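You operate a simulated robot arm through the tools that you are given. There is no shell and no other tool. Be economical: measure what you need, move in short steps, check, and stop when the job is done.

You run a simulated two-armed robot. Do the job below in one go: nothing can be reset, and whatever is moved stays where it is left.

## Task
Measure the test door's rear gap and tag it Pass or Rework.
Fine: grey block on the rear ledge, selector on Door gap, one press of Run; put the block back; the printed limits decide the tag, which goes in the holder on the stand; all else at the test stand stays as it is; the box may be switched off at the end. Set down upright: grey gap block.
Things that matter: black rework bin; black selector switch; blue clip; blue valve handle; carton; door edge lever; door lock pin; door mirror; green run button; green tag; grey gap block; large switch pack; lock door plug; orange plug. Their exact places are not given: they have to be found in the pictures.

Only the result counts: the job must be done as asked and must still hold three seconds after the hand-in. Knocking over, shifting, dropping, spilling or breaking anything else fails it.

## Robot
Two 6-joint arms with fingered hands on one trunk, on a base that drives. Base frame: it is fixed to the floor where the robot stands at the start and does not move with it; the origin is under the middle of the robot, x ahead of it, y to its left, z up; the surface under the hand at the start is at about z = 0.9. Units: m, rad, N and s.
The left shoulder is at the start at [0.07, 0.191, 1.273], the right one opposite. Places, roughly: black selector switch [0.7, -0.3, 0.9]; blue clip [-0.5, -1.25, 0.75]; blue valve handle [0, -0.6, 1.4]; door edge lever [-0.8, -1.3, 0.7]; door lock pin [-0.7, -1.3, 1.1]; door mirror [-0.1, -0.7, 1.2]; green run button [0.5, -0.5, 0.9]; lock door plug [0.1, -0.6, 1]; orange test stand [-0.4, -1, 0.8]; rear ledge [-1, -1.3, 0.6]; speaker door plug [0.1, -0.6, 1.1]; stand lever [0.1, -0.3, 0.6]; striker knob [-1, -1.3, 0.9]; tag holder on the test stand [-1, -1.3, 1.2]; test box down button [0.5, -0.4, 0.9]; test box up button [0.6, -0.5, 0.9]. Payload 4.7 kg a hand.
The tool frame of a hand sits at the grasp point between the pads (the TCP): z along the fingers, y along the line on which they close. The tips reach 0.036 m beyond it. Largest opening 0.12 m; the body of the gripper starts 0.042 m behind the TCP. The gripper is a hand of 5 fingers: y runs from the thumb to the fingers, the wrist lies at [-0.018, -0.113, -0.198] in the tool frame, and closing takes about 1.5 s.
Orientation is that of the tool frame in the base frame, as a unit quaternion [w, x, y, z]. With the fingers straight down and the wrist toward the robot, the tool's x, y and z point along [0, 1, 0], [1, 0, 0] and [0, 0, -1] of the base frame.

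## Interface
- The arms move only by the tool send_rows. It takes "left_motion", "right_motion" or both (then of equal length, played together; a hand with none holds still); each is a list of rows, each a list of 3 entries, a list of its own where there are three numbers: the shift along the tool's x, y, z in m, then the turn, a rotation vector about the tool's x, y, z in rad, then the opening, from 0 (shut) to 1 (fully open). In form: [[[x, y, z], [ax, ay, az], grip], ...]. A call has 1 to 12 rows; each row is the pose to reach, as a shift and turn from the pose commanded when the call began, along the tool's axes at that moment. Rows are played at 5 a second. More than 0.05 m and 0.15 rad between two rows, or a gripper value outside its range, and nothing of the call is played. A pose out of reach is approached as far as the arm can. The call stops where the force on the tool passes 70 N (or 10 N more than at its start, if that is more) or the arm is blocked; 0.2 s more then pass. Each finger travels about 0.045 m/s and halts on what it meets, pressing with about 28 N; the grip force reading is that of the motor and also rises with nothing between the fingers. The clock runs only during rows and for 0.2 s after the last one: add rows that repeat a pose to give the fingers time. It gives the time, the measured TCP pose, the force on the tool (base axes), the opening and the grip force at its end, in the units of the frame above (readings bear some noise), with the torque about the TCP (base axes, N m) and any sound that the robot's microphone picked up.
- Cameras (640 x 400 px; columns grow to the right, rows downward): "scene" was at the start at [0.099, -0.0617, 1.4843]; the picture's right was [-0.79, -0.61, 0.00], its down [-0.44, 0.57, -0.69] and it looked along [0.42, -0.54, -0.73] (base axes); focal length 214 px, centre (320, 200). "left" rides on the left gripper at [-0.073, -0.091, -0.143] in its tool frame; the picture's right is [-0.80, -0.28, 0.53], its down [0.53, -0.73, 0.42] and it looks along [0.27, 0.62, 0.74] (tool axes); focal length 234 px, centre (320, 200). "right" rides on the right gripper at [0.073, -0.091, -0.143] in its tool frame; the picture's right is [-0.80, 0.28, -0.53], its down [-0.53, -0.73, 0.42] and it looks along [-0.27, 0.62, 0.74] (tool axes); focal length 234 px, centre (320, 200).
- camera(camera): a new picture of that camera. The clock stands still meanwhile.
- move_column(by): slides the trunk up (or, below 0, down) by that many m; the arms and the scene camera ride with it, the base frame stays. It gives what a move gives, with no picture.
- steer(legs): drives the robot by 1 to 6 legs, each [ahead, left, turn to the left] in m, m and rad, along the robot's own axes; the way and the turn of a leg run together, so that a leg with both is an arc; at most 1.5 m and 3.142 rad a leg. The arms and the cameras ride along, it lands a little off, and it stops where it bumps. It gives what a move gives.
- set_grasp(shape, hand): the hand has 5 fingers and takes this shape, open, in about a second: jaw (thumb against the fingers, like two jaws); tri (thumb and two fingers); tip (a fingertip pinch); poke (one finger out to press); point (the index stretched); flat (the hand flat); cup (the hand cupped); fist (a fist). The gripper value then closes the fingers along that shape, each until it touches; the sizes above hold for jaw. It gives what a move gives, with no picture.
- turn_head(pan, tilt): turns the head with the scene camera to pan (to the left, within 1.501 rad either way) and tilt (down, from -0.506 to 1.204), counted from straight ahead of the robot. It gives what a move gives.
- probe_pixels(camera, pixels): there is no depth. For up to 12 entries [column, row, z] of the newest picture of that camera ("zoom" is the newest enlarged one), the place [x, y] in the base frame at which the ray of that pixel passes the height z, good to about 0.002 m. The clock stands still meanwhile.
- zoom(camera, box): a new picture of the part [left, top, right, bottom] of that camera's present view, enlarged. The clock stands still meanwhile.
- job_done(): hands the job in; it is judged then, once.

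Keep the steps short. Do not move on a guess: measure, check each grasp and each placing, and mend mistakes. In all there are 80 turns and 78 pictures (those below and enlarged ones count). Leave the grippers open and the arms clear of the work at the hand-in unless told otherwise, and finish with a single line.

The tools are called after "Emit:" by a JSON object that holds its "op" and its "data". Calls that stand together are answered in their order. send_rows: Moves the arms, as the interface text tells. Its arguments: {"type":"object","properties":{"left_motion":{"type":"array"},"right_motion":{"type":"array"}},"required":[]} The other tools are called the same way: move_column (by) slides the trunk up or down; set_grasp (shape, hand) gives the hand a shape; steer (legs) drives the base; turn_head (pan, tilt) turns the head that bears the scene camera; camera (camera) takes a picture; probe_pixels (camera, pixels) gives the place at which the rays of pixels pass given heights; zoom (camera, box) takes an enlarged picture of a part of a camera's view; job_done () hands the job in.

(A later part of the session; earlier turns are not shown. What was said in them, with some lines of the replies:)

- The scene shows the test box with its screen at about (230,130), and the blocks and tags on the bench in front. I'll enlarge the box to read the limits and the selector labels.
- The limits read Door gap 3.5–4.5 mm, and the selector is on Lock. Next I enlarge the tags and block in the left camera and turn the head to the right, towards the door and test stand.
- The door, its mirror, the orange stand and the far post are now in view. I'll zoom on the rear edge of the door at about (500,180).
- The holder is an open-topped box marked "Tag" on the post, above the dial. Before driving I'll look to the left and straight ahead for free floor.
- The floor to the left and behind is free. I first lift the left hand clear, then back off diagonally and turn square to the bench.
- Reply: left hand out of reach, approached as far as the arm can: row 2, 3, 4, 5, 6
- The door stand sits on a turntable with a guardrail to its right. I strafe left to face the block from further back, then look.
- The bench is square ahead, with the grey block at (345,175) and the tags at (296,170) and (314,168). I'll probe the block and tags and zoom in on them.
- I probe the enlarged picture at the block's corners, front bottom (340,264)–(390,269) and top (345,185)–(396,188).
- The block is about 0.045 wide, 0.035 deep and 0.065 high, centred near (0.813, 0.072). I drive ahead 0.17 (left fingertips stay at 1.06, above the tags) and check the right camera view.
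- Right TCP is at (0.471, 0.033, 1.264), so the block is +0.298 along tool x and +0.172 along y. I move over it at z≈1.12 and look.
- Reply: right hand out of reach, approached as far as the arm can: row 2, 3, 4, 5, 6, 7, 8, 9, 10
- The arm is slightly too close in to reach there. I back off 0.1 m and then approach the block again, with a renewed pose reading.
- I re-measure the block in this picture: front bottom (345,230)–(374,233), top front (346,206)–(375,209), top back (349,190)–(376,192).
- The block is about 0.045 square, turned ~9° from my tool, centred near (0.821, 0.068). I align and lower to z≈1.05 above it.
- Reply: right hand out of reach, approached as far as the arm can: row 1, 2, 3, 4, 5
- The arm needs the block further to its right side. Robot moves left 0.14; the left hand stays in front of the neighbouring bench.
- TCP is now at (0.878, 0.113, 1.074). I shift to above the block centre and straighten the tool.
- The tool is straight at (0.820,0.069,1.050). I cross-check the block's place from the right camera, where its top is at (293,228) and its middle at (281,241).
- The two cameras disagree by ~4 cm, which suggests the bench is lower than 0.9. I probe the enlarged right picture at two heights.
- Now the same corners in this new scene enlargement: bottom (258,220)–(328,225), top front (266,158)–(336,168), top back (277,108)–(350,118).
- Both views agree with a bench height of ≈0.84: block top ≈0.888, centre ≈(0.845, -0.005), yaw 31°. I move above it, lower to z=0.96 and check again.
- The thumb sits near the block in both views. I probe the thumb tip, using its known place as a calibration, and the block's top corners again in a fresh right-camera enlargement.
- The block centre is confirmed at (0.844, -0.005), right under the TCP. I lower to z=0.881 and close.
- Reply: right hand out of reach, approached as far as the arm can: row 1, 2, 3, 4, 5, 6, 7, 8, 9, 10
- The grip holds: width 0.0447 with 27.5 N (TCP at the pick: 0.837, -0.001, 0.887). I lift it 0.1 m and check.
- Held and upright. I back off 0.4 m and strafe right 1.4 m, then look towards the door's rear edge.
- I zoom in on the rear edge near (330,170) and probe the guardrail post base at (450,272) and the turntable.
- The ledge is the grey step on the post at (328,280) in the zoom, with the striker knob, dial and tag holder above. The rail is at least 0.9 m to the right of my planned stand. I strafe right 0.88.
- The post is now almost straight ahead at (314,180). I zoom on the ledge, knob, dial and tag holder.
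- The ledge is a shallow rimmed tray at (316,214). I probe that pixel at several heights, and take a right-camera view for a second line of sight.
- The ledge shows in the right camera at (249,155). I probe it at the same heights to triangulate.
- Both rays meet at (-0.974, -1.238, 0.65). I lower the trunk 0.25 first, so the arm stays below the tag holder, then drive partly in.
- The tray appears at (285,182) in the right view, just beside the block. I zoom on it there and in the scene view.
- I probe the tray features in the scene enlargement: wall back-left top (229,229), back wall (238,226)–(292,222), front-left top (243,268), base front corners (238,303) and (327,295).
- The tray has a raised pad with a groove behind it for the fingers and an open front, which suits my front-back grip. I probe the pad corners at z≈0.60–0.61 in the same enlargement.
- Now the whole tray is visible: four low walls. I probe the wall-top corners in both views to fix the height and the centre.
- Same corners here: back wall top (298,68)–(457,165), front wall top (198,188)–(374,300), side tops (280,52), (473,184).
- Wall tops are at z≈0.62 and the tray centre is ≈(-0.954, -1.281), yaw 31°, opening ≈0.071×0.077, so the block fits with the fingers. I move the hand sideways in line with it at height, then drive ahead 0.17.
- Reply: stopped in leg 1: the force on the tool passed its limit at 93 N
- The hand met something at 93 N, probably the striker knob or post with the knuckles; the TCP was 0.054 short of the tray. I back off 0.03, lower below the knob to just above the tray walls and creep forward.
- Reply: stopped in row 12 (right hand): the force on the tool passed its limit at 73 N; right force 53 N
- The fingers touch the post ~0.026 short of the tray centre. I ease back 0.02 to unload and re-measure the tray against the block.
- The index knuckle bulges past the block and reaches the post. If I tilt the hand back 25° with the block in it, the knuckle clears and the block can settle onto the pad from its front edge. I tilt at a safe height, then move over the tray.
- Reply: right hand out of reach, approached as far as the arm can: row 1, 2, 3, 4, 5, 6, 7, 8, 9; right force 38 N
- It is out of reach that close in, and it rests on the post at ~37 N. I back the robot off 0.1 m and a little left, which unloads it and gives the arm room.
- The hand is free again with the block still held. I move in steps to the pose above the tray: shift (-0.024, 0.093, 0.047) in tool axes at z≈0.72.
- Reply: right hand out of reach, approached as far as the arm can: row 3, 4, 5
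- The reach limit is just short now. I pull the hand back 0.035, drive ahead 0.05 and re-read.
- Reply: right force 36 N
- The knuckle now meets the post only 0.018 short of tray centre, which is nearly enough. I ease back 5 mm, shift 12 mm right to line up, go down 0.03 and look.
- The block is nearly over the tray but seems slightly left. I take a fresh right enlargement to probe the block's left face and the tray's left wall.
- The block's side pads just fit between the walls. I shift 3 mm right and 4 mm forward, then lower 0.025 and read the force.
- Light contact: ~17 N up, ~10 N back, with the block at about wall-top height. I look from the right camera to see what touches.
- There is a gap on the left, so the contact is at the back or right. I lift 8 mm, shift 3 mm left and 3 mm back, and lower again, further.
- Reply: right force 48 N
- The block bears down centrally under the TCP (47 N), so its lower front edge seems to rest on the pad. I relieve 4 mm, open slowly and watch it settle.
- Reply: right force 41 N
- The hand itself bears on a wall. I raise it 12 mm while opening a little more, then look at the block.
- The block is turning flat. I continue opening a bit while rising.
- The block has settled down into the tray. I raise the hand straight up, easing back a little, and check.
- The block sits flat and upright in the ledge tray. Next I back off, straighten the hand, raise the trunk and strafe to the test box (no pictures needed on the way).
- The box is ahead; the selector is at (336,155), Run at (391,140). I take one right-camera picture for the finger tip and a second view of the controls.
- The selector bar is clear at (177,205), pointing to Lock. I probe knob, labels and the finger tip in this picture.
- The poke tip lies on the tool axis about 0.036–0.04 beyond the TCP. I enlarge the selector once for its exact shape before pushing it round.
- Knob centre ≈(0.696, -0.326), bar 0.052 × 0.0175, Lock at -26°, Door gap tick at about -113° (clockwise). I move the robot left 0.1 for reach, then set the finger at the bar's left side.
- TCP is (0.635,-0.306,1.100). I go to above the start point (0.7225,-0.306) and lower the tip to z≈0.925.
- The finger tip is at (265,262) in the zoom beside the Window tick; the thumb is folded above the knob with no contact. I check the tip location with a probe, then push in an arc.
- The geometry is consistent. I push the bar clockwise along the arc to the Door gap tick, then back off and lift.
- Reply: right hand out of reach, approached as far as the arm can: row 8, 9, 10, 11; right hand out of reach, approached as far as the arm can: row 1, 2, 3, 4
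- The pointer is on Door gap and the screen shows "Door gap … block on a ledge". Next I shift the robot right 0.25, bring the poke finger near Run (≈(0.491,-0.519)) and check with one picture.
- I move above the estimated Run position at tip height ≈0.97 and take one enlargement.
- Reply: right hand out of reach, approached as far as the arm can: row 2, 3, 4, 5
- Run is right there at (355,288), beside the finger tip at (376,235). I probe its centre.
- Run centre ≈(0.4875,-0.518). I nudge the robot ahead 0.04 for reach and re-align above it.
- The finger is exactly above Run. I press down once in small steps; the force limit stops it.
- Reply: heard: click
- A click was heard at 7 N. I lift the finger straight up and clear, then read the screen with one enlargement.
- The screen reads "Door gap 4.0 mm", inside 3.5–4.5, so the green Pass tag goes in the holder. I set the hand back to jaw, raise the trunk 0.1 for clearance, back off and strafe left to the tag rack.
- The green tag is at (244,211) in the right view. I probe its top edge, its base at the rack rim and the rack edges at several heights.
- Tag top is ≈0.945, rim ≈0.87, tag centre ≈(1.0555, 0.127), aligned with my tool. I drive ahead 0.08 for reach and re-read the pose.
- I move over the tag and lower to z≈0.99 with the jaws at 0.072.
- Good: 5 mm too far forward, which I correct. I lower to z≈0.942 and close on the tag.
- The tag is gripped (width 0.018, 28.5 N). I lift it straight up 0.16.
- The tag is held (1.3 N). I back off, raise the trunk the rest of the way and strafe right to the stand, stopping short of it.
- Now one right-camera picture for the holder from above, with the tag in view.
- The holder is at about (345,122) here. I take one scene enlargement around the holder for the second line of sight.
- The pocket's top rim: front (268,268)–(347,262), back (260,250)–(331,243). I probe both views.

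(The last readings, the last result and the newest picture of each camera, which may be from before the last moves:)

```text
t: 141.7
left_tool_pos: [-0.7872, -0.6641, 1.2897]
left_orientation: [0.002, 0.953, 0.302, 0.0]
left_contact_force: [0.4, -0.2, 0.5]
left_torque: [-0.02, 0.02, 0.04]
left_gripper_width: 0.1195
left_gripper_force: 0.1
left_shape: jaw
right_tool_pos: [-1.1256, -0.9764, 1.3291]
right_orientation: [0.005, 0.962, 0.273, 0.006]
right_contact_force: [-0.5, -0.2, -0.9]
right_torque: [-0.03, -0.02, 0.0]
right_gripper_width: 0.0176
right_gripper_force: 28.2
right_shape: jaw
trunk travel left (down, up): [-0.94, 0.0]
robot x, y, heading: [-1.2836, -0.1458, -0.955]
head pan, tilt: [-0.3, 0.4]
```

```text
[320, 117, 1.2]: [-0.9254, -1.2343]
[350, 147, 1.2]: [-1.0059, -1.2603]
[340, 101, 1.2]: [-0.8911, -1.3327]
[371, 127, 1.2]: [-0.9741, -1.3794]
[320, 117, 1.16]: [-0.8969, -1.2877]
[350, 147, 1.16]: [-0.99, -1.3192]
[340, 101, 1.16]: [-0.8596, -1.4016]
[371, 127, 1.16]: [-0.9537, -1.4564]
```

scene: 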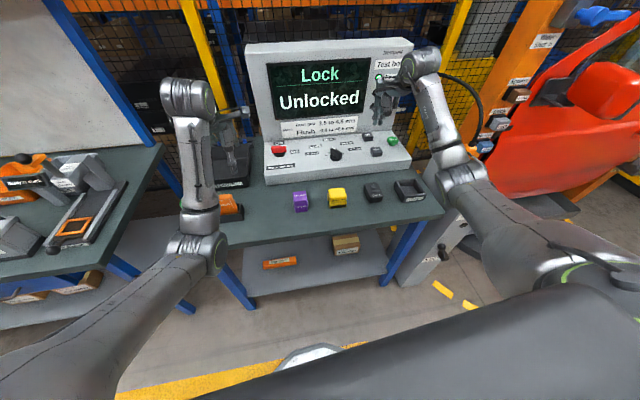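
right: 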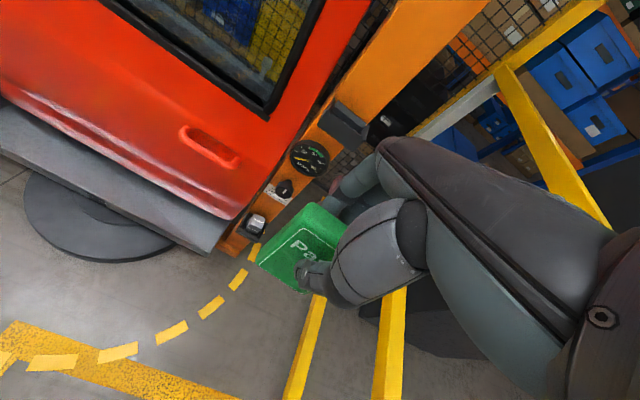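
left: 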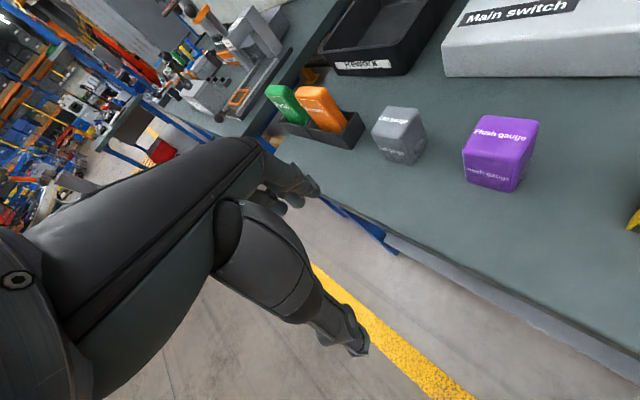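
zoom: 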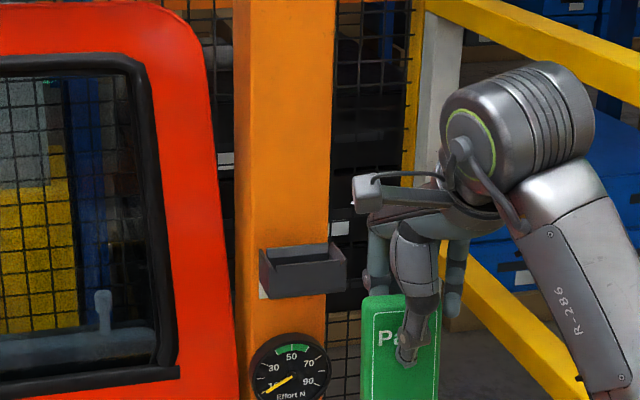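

Rim height works out at ≈1.225 (the pocket must lie in front of the post face), pocket centre ≈(-0.956,-1.278). To keep the knuckles off the post I tilt the tag hand back 17°, raise slightly and drive ahead 0.18.

Emit:
{"op": "send_rows", "data": {"right_motion": [[[0, 0, -0.01], [-0.14, 0, 0], 0], [[0, 0, -0.02], [-0.28, 0, 0], 0], [[0, 0, -0.02], [-0.3, 0, 0], 0], [[0, 0, -0.02], [-0.3, 0, 0], 0]]}}

Emit:
{"op": "steer", "data": {"legs": [[0.18, 0, 0]]}}

```text
t: 142.7
left_tool_pos: [-0.7878, -0.664, 1.289]
left_orientation: [0.001, 0.953, 0.302, 0.0]
left_contact_force: [-0.1, -0.3, 0.3]
left_torque: [-0.04, 0.0, -0.01]
left_gripper_width: 0.1199
left_gripper_force: 0.1
left_shape: jaw
right_tool_pos: [-1.1254, -0.9766, 1.349]
right_orientation: [0.148, 0.951, 0.269, 0.046]
right_contact_force: [-0.1, 1.1, -1.3]
right_torque: [0.0, -0.02, 0.0]
right_gripper_width: 0.0177
right_gripper_force: 28.2
right_shape: jaw
trunk travel left (down, up): [-0.94, 0.0]
robot x, y, heading: [-1.2838, -0.1453, -0.956]
head pan, tilt: [-0.3, 0.4]
```

```text
t: 144.2
left_tool_pos: [-0.6856, -0.8095, 1.2908]
left_orientation: [0.003, 0.953, 0.301, 0.001]
left_contact_force: [-1.1, 0.2, 0.6]
left_torque: [-0.04, 0.0, -0.02]
left_gripper_width: 0.1198
left_gripper_force: 0.1
left_shape: jaw
right_tool_pos: [-1.0241, -1.1207, 1.3514]
right_orientation: [0.15, 0.95, 0.268, 0.046]
right_contact_force: [-0.9, 0.2, 0.2]
right_torque: [-0.01, 0.0, 0.02]
right_gripper_width: 0.0176
right_gripper_force: 27.8
right_shape: jaw
trunk travel left (down, up): [-0.94, 0.0]
robot x, y, heading: [-1.181, -0.2884, -0.953]
head pan, tilt: [-0.3, 0.4]
5 turns are left
```

Only 5 turns remain, so I batch calls. Now: move over the holder, lower the tag ~0.068 into the pocket (force-limited), and take one picture to check before releasing.

Emit:
{"op": "send_rows", "data": {"right_motion": [[[-0.006, 0.035, 0.0115], [0, 0, 0], 0], [[-0.012, 0.07, 0.023], [0, 0, 0], 0], [[-0.018, 0.106, 0.0345], [0, 0, 0], 0], [[-0.0241, 0.1413, 0.0459], [0, 0, 0], 0], [[-0.0241, 0.1413, 0.0459], [0, 0, 0], 0], [[-0.0242, 0.1351, 0.0649], [0, 0, 0], 0], [[-0.0243, 0.1289, 0.0839], [0, 0, 0], 0], [[-0.0244, 0.1243, 0.0981], [0, 0, 0], 0], [[-0.0245, 0.1202, 0.1105], [0, 0, 0], 0], [[-0.0245, 0.1202, 0.1105], [0, 0, 0], 0]]}}

Emit:
{"op": "zoom", "data": {"camera": "right", "box": [200, 130, 400, 300]}}

```text
t: 146.4
left_tool_pos: [-0.683, -0.8065, 1.2916]
left_orientation: [0.003, 0.953, 0.303, -0.002]
left_contact_force: [1.0, -0.7, -0.8]
left_torque: [0.01, 0.01, 0.01]
left_gripper_width: 0.1197
left_gripper_force: 0.1
left_shape: jaw
right_tool_pos: [-0.9657, -1.2584, 1.2835]
right_orientation: [0.15, 0.95, 0.269, 0.046]
right_contact_force: [-2.3, 7.9, 13.0]
right_torque: [0.55, 0.33, 0.22]
right_gripper_width: 0.0208
right_gripper_force: 27.6
right_shape: jaw
trunk travel left (down, up): [-0.94, 0.0]
robot x, y, heading: [-1.18, -0.2928, -0.95]
head pan, tilt: [-0.3, 0.4]
```

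```text
2.35 times, centred on (300, 215) of right
4 turns are left
```

zoom: 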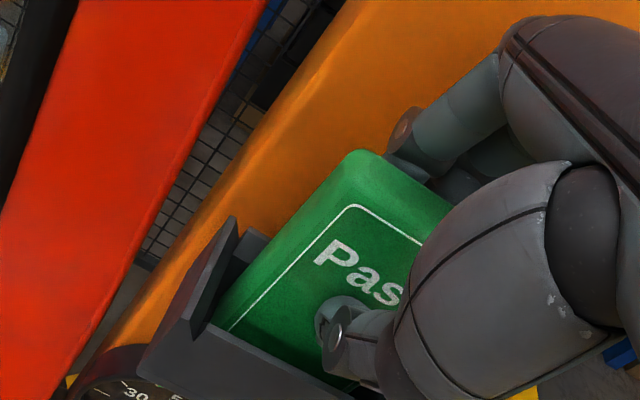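

The Pass tag stands inside the pocket. I release it, rise straight up, back off, lower the trunk 0.44, and bring the tilted hand to just above the block, with my last picture there.

Emit:
{"op": "send_rows", "data": {"right_motion": [[[0, 0, 0], [0, 0, 0], 0.2], [[0, -0.002, 0], [0, 0, 0], 0.35], [[0, -0.003, 0], [0, 0, 0], 0.45], [[0, -0.003, 0], [0, 0, 0], 0.45], [[0, 0.0063, -0.0285], [0, 0, 0], 0.45], [[0, 0.0187, -0.0665], [0, 0, 0], 0.5], [[0, 0.0311, -0.1045], [0, 0, 0], 0.55], [[0, -0.0039, -0.1169], [0, 0, 0], 0.6], [[0, -0.0419, -0.1293], [0, 0, 0], 0.66], [[0, -0.0798, -0.1417], [0, 0, 0], 0.66], [[0, -0.0798, -0.1417], [-0.093, 0, 0], 0.66], [[0, -0.0798, -0.1417], [-0.093, 0, 0], 0.66]]}}

Emit:
{"op": "move_column", "data": {"by": -0.44}}

Emit:
{"op": "send_rows", "data": {"right_motion": [[[-0.0013, -0.0198, 0.0458], [0, 0, 0], 0.66], [[-0.0025, -0.0396, 0.0917], [0, 0, 0], 0.66], [[-0.0038, -0.0594, 0.1375], [0, 0, 0], 0.66], [[-0.006, -0.0328, 0.1658], [0, 0, 0], 0.66], [[-0.0082, -0.0061, 0.1941], [0, 0, 0], 0.66], [[-0.0104, 0.0205, 0.2224], [0, 0, 0], 0.66], [[-0.0104, 0.0205, 0.2224], [0, 0, 0], 0.66]]}}

Emit:
{"op": "zoom", "data": {"camera": "right", "box": [180, 130, 400, 310]}}

Emit:
{"op": "probe_pixels", "data": {"camera": "zoom", "pixels": [[320, 200, 0.655], [280, 240, 0.655], [240, 300, 0.655], [360, 200, 0.655], [320, 300, 0.655], [280, 340, 0.655], [320, 350, 0.655], [250, 350, 0.655]]}}

```text
t: 149.0
left_tool_pos: [-0.6829, -0.8108, 1.2899]
left_orientation: [0.001, 0.953, 0.301, 0.0]
left_contact_force: [0.0, -0.7, -0.9]
left_torque: [0.04, -0.03, -0.03]
left_gripper_width: 0.1198
left_gripper_force: 0.0
left_shape: jaw
right_tool_pos: [-1.0291, -1.1607, 1.3895]
right_orientation: [0.192, 0.943, 0.266, 0.059]
right_contact_force: [0.0, -0.6, 0.5]
right_torque: [0.01, 0.0, 0.01]
right_gripper_width: 0.079
right_gripper_force: 0.0
right_shape: jaw
trunk travel left (down, up): [-0.94, 0.0]
robot x, y, heading: [-1.1791, -0.2871, -0.951]
head pan, tilt: [-0.3, 0.4]
```

```text
refused: -0.44 is not a number from -0.4 to 0.4
```

```text
t: 150.3
left_tool_pos: [-0.6942, -0.7971, 1.2992]
left_orientation: [0.008, 0.954, 0.299, 0.0]
left_contact_force: [-0.3, -1.1, -0.4]
left_torque: [0.07, 0.04, -0.02]
left_gripper_width: 0.12
left_gripper_force: 0.1
left_shape: jaw
right_tool_pos: [-1.0052, -1.2102, 1.2382]
right_orientation: [0.211, 0.938, 0.268, 0.063]
right_contact_force: [-33.2, 72.6, 45.1]
right_torque: [-1.54, -0.41, -0.42]
right_gripper_width: 0.0626
right_gripper_force: 0.1
right_shape: jaw
trunk travel left (down, up): [-0.94, 0.0]
robot x, y, heading: [-1.1815, -0.29, -0.961]
head pan, tilt: [-0.3, 0.4]
stopped in row 6 (right hand): the force on the tool passed its limit at 76 N (the readings are from after the stop); the commanded pose is now the measured one
```

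```text
2.22 times, centred on (290, 220) of right
```

zoom: 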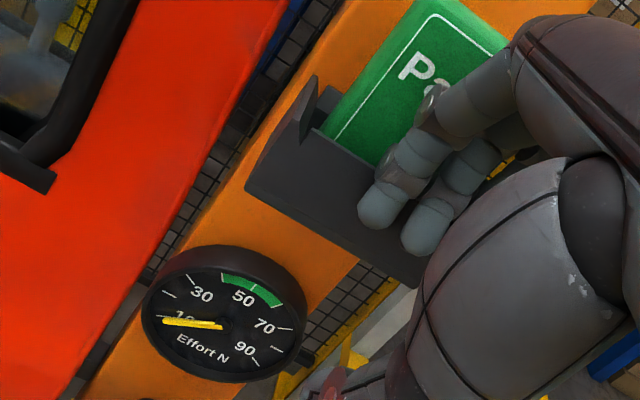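

```text
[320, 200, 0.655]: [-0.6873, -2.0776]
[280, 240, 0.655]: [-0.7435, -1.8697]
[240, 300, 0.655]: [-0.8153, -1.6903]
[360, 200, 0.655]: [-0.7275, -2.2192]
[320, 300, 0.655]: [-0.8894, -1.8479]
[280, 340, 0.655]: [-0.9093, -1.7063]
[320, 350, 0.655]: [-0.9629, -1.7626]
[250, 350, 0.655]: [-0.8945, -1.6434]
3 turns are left
```

The trunk step was refused, so the fingers came down on the holder's front; the tag still stands in its pocket. I back straight off, lower the trunk in two allowed steps, and drive ahead 25 mm to read an exact pose for the block grasp.

Emit:
{"op": "send_rows", "data": {"right_motion": [[[0.0005, -0.027, -0.0129], [0, 0, 0], 0.66], [[0.0012, -0.0632, -0.03], [0.02, 0, 0], 0.66], [[0.0019, -0.0993, -0.0472], [0.03, 0, 0], 0.66], [[0.0019, -0.0993, -0.0472], [0.03, 0, 0], 0.66]]}}

Emit:
{"op": "move_column", "data": {"by": -0.4}}

Emit:
{"op": "move_column", "data": {"by": -0.04}}

Emit:
{"op": "steer", "data": {"legs": [[0.025, 0, 0]]}}

Emit:
{"op": "send_rows", "data": {"right_motion": [[[0, 0, 0], [0, 0, 0], 0.66], [[0, 0, 0], [0, 0, 0], 0.66]]}}

```text
t: 151.3
left_tool_pos: [-0.6854, -0.8114, 1.2894]
left_orientation: [0.002, 0.954, 0.3, 0.0]
left_contact_force: [0.7, -0.2, 0.2]
left_torque: [0.01, 0.01, 0.0]
left_gripper_width: 0.1198
left_gripper_force: 0.0
left_shape: jaw
right_tool_pos: [-1.0529, -1.1318, 1.2186]
right_orientation: [0.182, 0.945, 0.267, 0.055]
right_contact_force: [-0.2, -0.1, 0.4]
right_torque: [0.0, 0.02, 0.02]
right_gripper_width: 0.0792
right_gripper_force: 0.0
right_shape: jaw
trunk travel left (down, up): [-0.94, 0.0]
robot x, y, heading: [-1.178, -0.2912, -0.962]
head pan, tilt: [-0.3, 0.4]
```

```text
t: 155.1
left_tool_pos: [-0.6858, -0.8134, 0.8894]
left_orientation: [0.002, 0.954, 0.3, 0.0]
left_contact_force: [0.1, 0.8, -0.2]
left_torque: [0.02, -0.05, 0.03]
left_gripper_width: 0.1197
left_gripper_force: 0.1
left_shape: jaw
right_tool_pos: [-1.0533, -1.133, 0.8199]
right_orientation: [0.183, 0.944, 0.268, 0.055]
right_contact_force: [-0.4, 0.0, -0.3]
right_torque: [0.02, 0.0, 0.02]
right_gripper_width: 0.0789
right_gripper_force: 0.0
right_shape: jaw
trunk travel left (down, up): [-0.54, 0.4]
robot x, y, heading: [-1.1808, -0.2902, -0.959]
head pan, tilt: [-0.3, 0.4]
```

```text
t: 155.9
left_tool_pos: [-0.6859, -0.8124, 0.8504]
left_orientation: [0.002, 0.954, 0.3, 0.0]
left_contact_force: [-0.1, -0.3, 0.1]
left_torque: [0.0, 0.01, -0.01]
left_gripper_width: 0.1197
left_gripper_force: 0.1
left_shape: jaw
right_tool_pos: [-1.0535, -1.133, 0.7791]
right_orientation: [0.183, 0.944, 0.267, 0.055]
right_contact_force: [-0.8, -0.3, 0.7]
right_torque: [0.01, 0.03, 0.01]
right_gripper_width: 0.0791
right_gripper_force: 0.0
right_shape: jaw
trunk travel left (down, up): [-0.5, 0.44]
robot x, y, heading: [-1.1807, -0.2872, -0.961]
head pan, tilt: [-0.3, 0.4]
```

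```text
t: 156.7
left_tool_pos: [-0.6713, -0.8345, 0.8491]
left_orientation: [0.001, 0.954, 0.3, -0.001]
left_contact_force: [0.1, -0.5, -0.4]
left_torque: [0.02, 0.0, -0.02]
left_gripper_width: 0.1198
left_gripper_force: 0.1
left_shape: jaw
right_tool_pos: [-1.0387, -1.1534, 0.7772]
right_orientation: [0.182, 0.945, 0.268, 0.055]
right_contact_force: [0.8, 0.0, -1.1]
right_torque: [-0.01, -0.01, 0.02]
right_gripper_width: 0.0793
right_gripper_force: 0.1
right_shape: jaw
trunk travel left (down, up): [-0.5, 0.44]
robot x, y, heading: [-1.1683, -0.3113, -0.956]
head pan, tilt: [-0.3, 0.4]
```

```text
t: 157.3
left_tool_pos: [-0.6718, -0.8323, 0.8487]
left_orientation: [0.001, 0.954, 0.3, -0.001]
left_contact_force: [0.6, -0.4, -0.4]
left_torque: [-0.01, -0.02, 0.03]
left_gripper_width: 0.1197
left_gripper_force: 0.1
left_shape: jaw
right_tool_pos: [-1.0386, -1.152, 0.7787]
right_orientation: [0.183, 0.944, 0.267, 0.055]
right_contact_force: [0.6, 0.6, 0.3]
right_torque: [0.01, 0.01, 0.0]
right_gripper_width: 0.0795
right_gripper_force: 0.0
right_shape: jaw
trunk travel left (down, up): [-0.5, 0.44]
robot x, y, heading: [-1.1625, -0.3096, -0.959]
head pan, tilt: [-0.3, 0.4]
2 turns are left
```

Pose is known exactly: TCP (-1.0386,-1.152,0.7787), tilt 22°. I descend over the block as in the release (reversed), close on it, and lift it 0.08 straight up to read the grip.

Emit:
{"op": "send_rows", "data": {"right_motion": [[[0.002, 0.026, 0.0226], [-0.01, 0, 0], 0.66], [[0.004, 0.052, 0.0452], [-0.02, 0, 0], 0.66], [[0.006, 0.0777, 0.0678], [-0.02, 0, 0], 0.66], [[0.0058, 0.083, 0.0915], [-0.02, 0, 0], 0.66], [[0.0055, 0.0886, 0.1153], [-0.02, 0, 0], 0.66], [[0.0053, 0.0875, 0.1365], [-0.02, 0, 0], 0.66], [[0.0052, 0.085, 0.1425], [-0.02, 0, 0], 0.66], [[0.0052, 0.0826, 0.1485], [-0.02, 0, 0], 0.66], [[0.0052, 0.0826, 0.1485], [-0.02, 0, 0], 0.66]]}}

Emit:
{"op": "send_rows", "data": {"right_motion": [[[0, 0, 0], [0, 0, 0], 0.55], [[0, 0, 0], [0, 0, 0], 0.45], [[0, 0, 0], [0, 0, 0], 0.35], [[0, 0, 0], [0, 0, 0], 0.25], [[0, 0, 0], [0, 0, 0], 0.2], [[0, 0, 0], [0, 0, 0], 0.2], [[0, 0, 0], [0, 0, 0], 0.2], [[0, 0, 0], [0, 0, 0], 0.2], [[0, 0, 0], [0, 0, 0], 0.2]]}}

Emit:
{"op": "send_rows", "data": {"right_motion": [[[0, 0.002, -0.0115], [0, 0, 0], 0.2], [[0, 0.007, -0.029], [0, 0, 0], 0.2], [[0, 0.012, -0.05], [0, 0, 0], 0.2], [[0, 0.02, -0.077], [0, 0, 0], 0.2], [[0, 0.02, -0.077], [0, 0, 0], 0.2]]}}

```text
t: 159.3
left_tool_pos: [-0.6739, -0.8298, 0.8515]
left_orientation: [0.003, 0.954, 0.3, 0.0]
left_contact_force: [-0.2, 0.3, 0.1]
left_torque: [0.02, -0.02, 0.0]
left_gripper_width: 0.1197
left_gripper_force: 0.1
left_shape: jaw
right_tool_pos: [-0.9672, -1.2605, 0.6698]
right_orientation: [0.188, 0.943, 0.266, 0.062]
right_contact_force: [-19.7, 35.2, 0.6]
right_torque: [-0.92, -0.53, -0.54]
right_gripper_width: 0.0713
right_gripper_force: 0.0
right_shape: jaw
trunk travel left (down, up): [-0.5, 0.44]
robot x, y, heading: [-1.1654, -0.3097, -0.959]
head pan, tilt: [-0.3, 0.4]
```

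```text
t: 161.3
left_tool_pos: [-0.673, -0.8305, 0.8494]
left_orientation: [0.004, 0.954, 0.3, -0.001]
left_contact_force: [0.1, 0.8, 0.3]
left_torque: [0.0, 0.0, -0.01]
left_gripper_width: 0.1198
left_gripper_force: 0.1
left_shape: jaw
right_tool_pos: [-0.9645, -1.2621, 0.6753]
right_orientation: [0.192, 0.943, 0.266, 0.062]
right_contact_force: [-5.8, 12.8, 8.7]
right_torque: [0.69, 0.41, -0.02]
right_gripper_width: 0.0621
right_gripper_force: 0.0
right_shape: jaw
trunk travel left (down, up): [-0.5, 0.44]
robot x, y, heading: [-1.1668, -0.3103, -0.958]
head pan, tilt: [-0.3, 0.4]
```

```text
t: 162.5
left_tool_pos: [-0.6709, -0.833, 0.8479]
left_orientation: [0.002, 0.954, 0.3, -0.001]
left_contact_force: [0.2, -0.1, -0.1]
left_torque: [0.02, 0.0, -0.03]
left_gripper_width: 0.1198
left_gripper_force: 0.1
left_shape: jaw
right_tool_pos: [-0.9707, -1.254, 0.7491]
right_orientation: [0.193, 0.943, 0.266, 0.057]
right_contact_force: [-0.1, 0.5, -1.9]
right_torque: [-0.01, 0.0, 0.02]
right_gripper_width: 0.0421
right_gripper_force: 28.2
right_shape: jaw
trunk travel left (down, up): [-0.5, 0.44]
robot x, y, heading: [-1.1648, -0.3059, -0.957]
head pan, tilt: [-0.3, 0.4]
1 turns are left
```

The grip holds (0.042 wide, 28 N, ~2 N weight), so this last turn does the rest. I back off, raise the trunk 0.23 (the bench-to-ledge difference), strafe back to the same relative spot, lower to contact, open slowly, rise, back away and hand in.

Emit:
{"op": "steer", "data": {"legs": [[-0.45, 0, 0]]}}

Emit:
{"op": "move_column", "data": {"by": 0.23}}

Emit:
{"op": "steer", "data": {"legs": [[0, 1.1, 0], [0, 1.104, 0], [0.449, 0, 0]]}}

Emit:
{"op": "send_rows", "data": {"right_motion": [[[0, 0, 0], [0, 0, 0], 0.2], [[0, -0.0158, 0.0368], [0, 0, 0], 0.2], [[0, -0.0217, 0.0506], [0, 0, 0], 0.2], [[0, -0.0252, 0.0588], [0, 0, 0], 0.2], [[0, -0.028, 0.0653], [0, 0, 0], 0.2], [[0, -0.03, 0.0699], [0, 0, 0], 0.2], [[0, -0.0319, 0.0745], [0, 0, 0], 0.2], [[0, -0.0335, 0.0782], [0, 0, 0], 0.2], [[0, -0.0347, 0.0809], [0, 0, 0], 0.2], [[0, -0.0347, 0.0809], [0, 0, 0], 0.2]]}}

Emit:
{"op": "send_rows", "data": {"right_motion": [[[0, 0.0008, -0.0018], [0, 0, 0], 0.3], [[0, 0.0008, -0.0018], [0, 0, 0], 0.37], [[0, 0.0008, -0.0018], [0, 0, 0], 0.4], [[0, 0.0008, -0.0018], [0, 0, 0], 0.43], [[0, 0.0008, -0.0018], [0, 0, 0], 0.46], [[0, 0.0008, -0.0018], [0, 0, 0], 0.5], [[0, 0.0008, -0.0018], [0, 0, 0], 0.55], [[0, 0.0008, -0.0018], [0, 0, 0], 0.62], [[0, 0.0008, -0.0018], [0, 0, 0], 0.72], [[0, 0.0008, -0.0018], [0, 0, 0], 0.85], [[0, 0.0008, -0.0018], [0, 0, 0], 0.85], [[0, 0.0008, -0.0018], [0, 0, 0], 0.85]]}}

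Emit:
{"op": "send_rows", "data": {"right_motion": [[[0, 0.006, -0.0138], [0, 0, 0], 0.85], [[0, 0.0138, -0.0322], [0, 0, 0], 0.85], [[0, 0.0237, -0.0552], [0, 0, 0], 0.85], [[0, 0.0355, -0.0828], [0, 0, 0], 0.85], [[0, 0.0473, -0.1104], [0, 0, 0], 0.9], [[0, 0.0473, -0.1104], [0, 0, 0], 1]]}}

Emit:
{"op": "steer", "data": {"legs": [[-0.35, 0, 0]]}}

Emit:
{"op": "job_done", "data": {}}

```text
t: 165.3
left_tool_pos: [-0.9312, -0.4603, 0.8492]
left_orientation: [0.002, 0.954, 0.3, 0.001]
left_contact_force: [1.3, -0.6, -0.5]
left_torque: [0.0, -0.01, 0.06]
left_gripper_width: 0.1199
left_gripper_force: 0.0
left_shape: jaw
right_tool_pos: [-1.2302, -0.882, 0.7506]
right_orientation: [0.193, 0.942, 0.268, 0.058]
right_contact_force: [-0.2, 0.3, -1.6]
right_torque: [-0.01, -0.01, 0.0]
right_gripper_width: 0.0422
right_gripper_force: 27.9
right_shape: jaw
trunk travel left (down, up): [-0.5, 0.44]
robot x, y, heading: [-1.4285, 0.0616, -0.952]
head pan, tilt: [-0.3, 0.4]
```

```text
t: 167.7
left_tool_pos: [-0.931, -0.4626, 1.0791]
left_orientation: [0.001, 0.954, 0.3, -0.001]
left_contact_force: [-0.9, -0.1, 0.5]
left_torque: [0.03, 0.0, -0.01]
left_gripper_width: 0.1199
left_gripper_force: 0.0
left_shape: jaw
right_tool_pos: [-1.2302, -0.8822, 0.9805]
right_orientation: [0.193, 0.942, 0.268, 0.059]
right_contact_force: [-0.2, 0.8, -1.5]
right_torque: [0.02, 0.01, -0.03]
right_gripper_width: 0.0422
right_gripper_force: 28.4
right_shape: jaw
trunk travel left (down, up): [-0.73, 0.21]
robot x, y, heading: [-1.4248, 0.0626, -0.954]
head pan, tilt: [-0.3, 0.4]
```

```text
t: 180.9
left_tool_pos: [1.1296, 0.4778, 1.0785]
left_orientation: [0.0, 0.951, 0.309, 0.0]
left_contact_force: [0.4, -0.7, 0.7]
left_torque: [-0.01, 0.02, -0.01]
left_gripper_width: 0.12
left_gripper_force: 0.1
left_shape: jaw
right_tool_pos: [0.8374, 0.0517, 0.9799]
right_orientation: [0.192, 0.94, 0.275, 0.06]
right_contact_force: [0.4, -0.7, -2.0]
right_torque: [0.0, 0.01, -0.02]
right_gripper_width: 0.0422
right_gripper_force: 28.0
right_shape: jaw
trunk travel left (down, up): [-0.73, 0.21]
robot x, y, heading: [0.6278, 0.9959, -0.946]
head pan, tilt: [-0.3, 0.4]
```

```text
t: 183.1
left_tool_pos: [1.1288, 0.481, 1.0827]
left_orientation: [0.003, 0.951, 0.308, -0.001]
left_contact_force: [0.4, 0.2, 0.7]
left_torque: [0.01, 0.02, 0.01]
left_gripper_width: 0.12
left_gripper_force: 0.0
left_shape: jaw
right_tool_pos: [0.838, 0.0517, 0.9009]
right_orientation: [0.196, 0.939, 0.277, 0.065]
right_contact_force: [-3.8, -2.6, 32.1]
right_torque: [0.13, 0.21, -0.17]
right_gripper_width: 0.0499
right_gripper_force: 28.1
right_shape: jaw
trunk travel left (down, up): [-0.73, 0.21]
robot x, y, heading: [0.627, 0.9898, -0.945]
head pan, tilt: [-0.3, 0.4]
```

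```text
t: 185.7
left_tool_pos: [1.1295, 0.4785, 1.0817]
left_orientation: [0.003, 0.951, 0.308, -0.001]
left_contact_force: [0.1, -0.3, -0.1]
left_torque: [0.0, 0.01, -0.04]
left_gripper_width: 0.1197
left_gripper_force: 0.0
left_shape: jaw
right_tool_pos: [0.8381, 0.0518, 0.8973]
right_orientation: [0.192, 0.939, 0.278, 0.064]
right_contact_force: [1.6, -1.3, 11.7]
right_torque: [0.32, 0.2, -0.01]
right_gripper_width: 0.0999
right_gripper_force: 0.1
right_shape: jaw
trunk travel left (down, up): [-0.73, 0.21]
robot x, y, heading: [0.6262, 0.9899, -0.942]
head pan, tilt: [-0.3, 0.4]
```

```text
t: 187.1
left_tool_pos: [1.1304, 0.4769, 1.0795]
left_orientation: [0.001, 0.951, 0.308, -0.001]
left_contact_force: [0.3, 0.7, 0.5]
left_torque: [0.0, -0.03, 0.0]
left_gripper_width: 0.1199
left_gripper_force: 0.0
left_shape: jaw
right_tool_pos: [0.8369, 0.0512, 1.0144]
right_orientation: [0.192, 0.941, 0.273, 0.06]
right_contact_force: [0.3, -0.4, -0.5]
right_torque: [0.02, 0.03, -0.03]
right_gripper_width: 0.1195
right_gripper_force: 0.0
right_shape: jaw
trunk travel left (down, up): [-0.73, 0.21]
robot x, y, heading: [0.6246, 0.9919, -0.943]
head pan, tilt: [-0.3, 0.4]
```

```text
t: 189.3
left_tool_pos: [0.9273, 0.7595, 1.0799]
left_orientation: [0.001, 0.951, 0.309, 0.0]
left_contact_force: [-0.5, -0.5, -0.5]
left_torque: [0.01, -0.02, 0.01]
left_gripper_width: 0.1196
left_gripper_force: 0.1
left_shape: jaw
right_tool_pos: [0.6349, 0.3313, 1.0146]
right_orientation: [0.192, 0.94, 0.275, 0.059]
right_contact_force: [0.8, 1.2, -0.4]
right_torque: [0.0, -0.01, 0.03]
right_gripper_width: 0.1196
right_gripper_force: 0.2
right_shape: jaw
trunk travel left (down, up): [-0.73, 0.21]
robot x, y, heading: [0.4242, 1.2733, -0.935]
head pan, tilt: [-0.3, 0.4]
```

```text
The job is handed in.
```

The rear gap read 4.0 mm (limits 3.5–4.5), so I put the green Pass tag in the holder and set the grey block back on the bench about 3–4 cm short of its old spot; I had no pictures left to check that it stands upright, and while working I bumped the stand post and the tag holder several times at up to 93 N.
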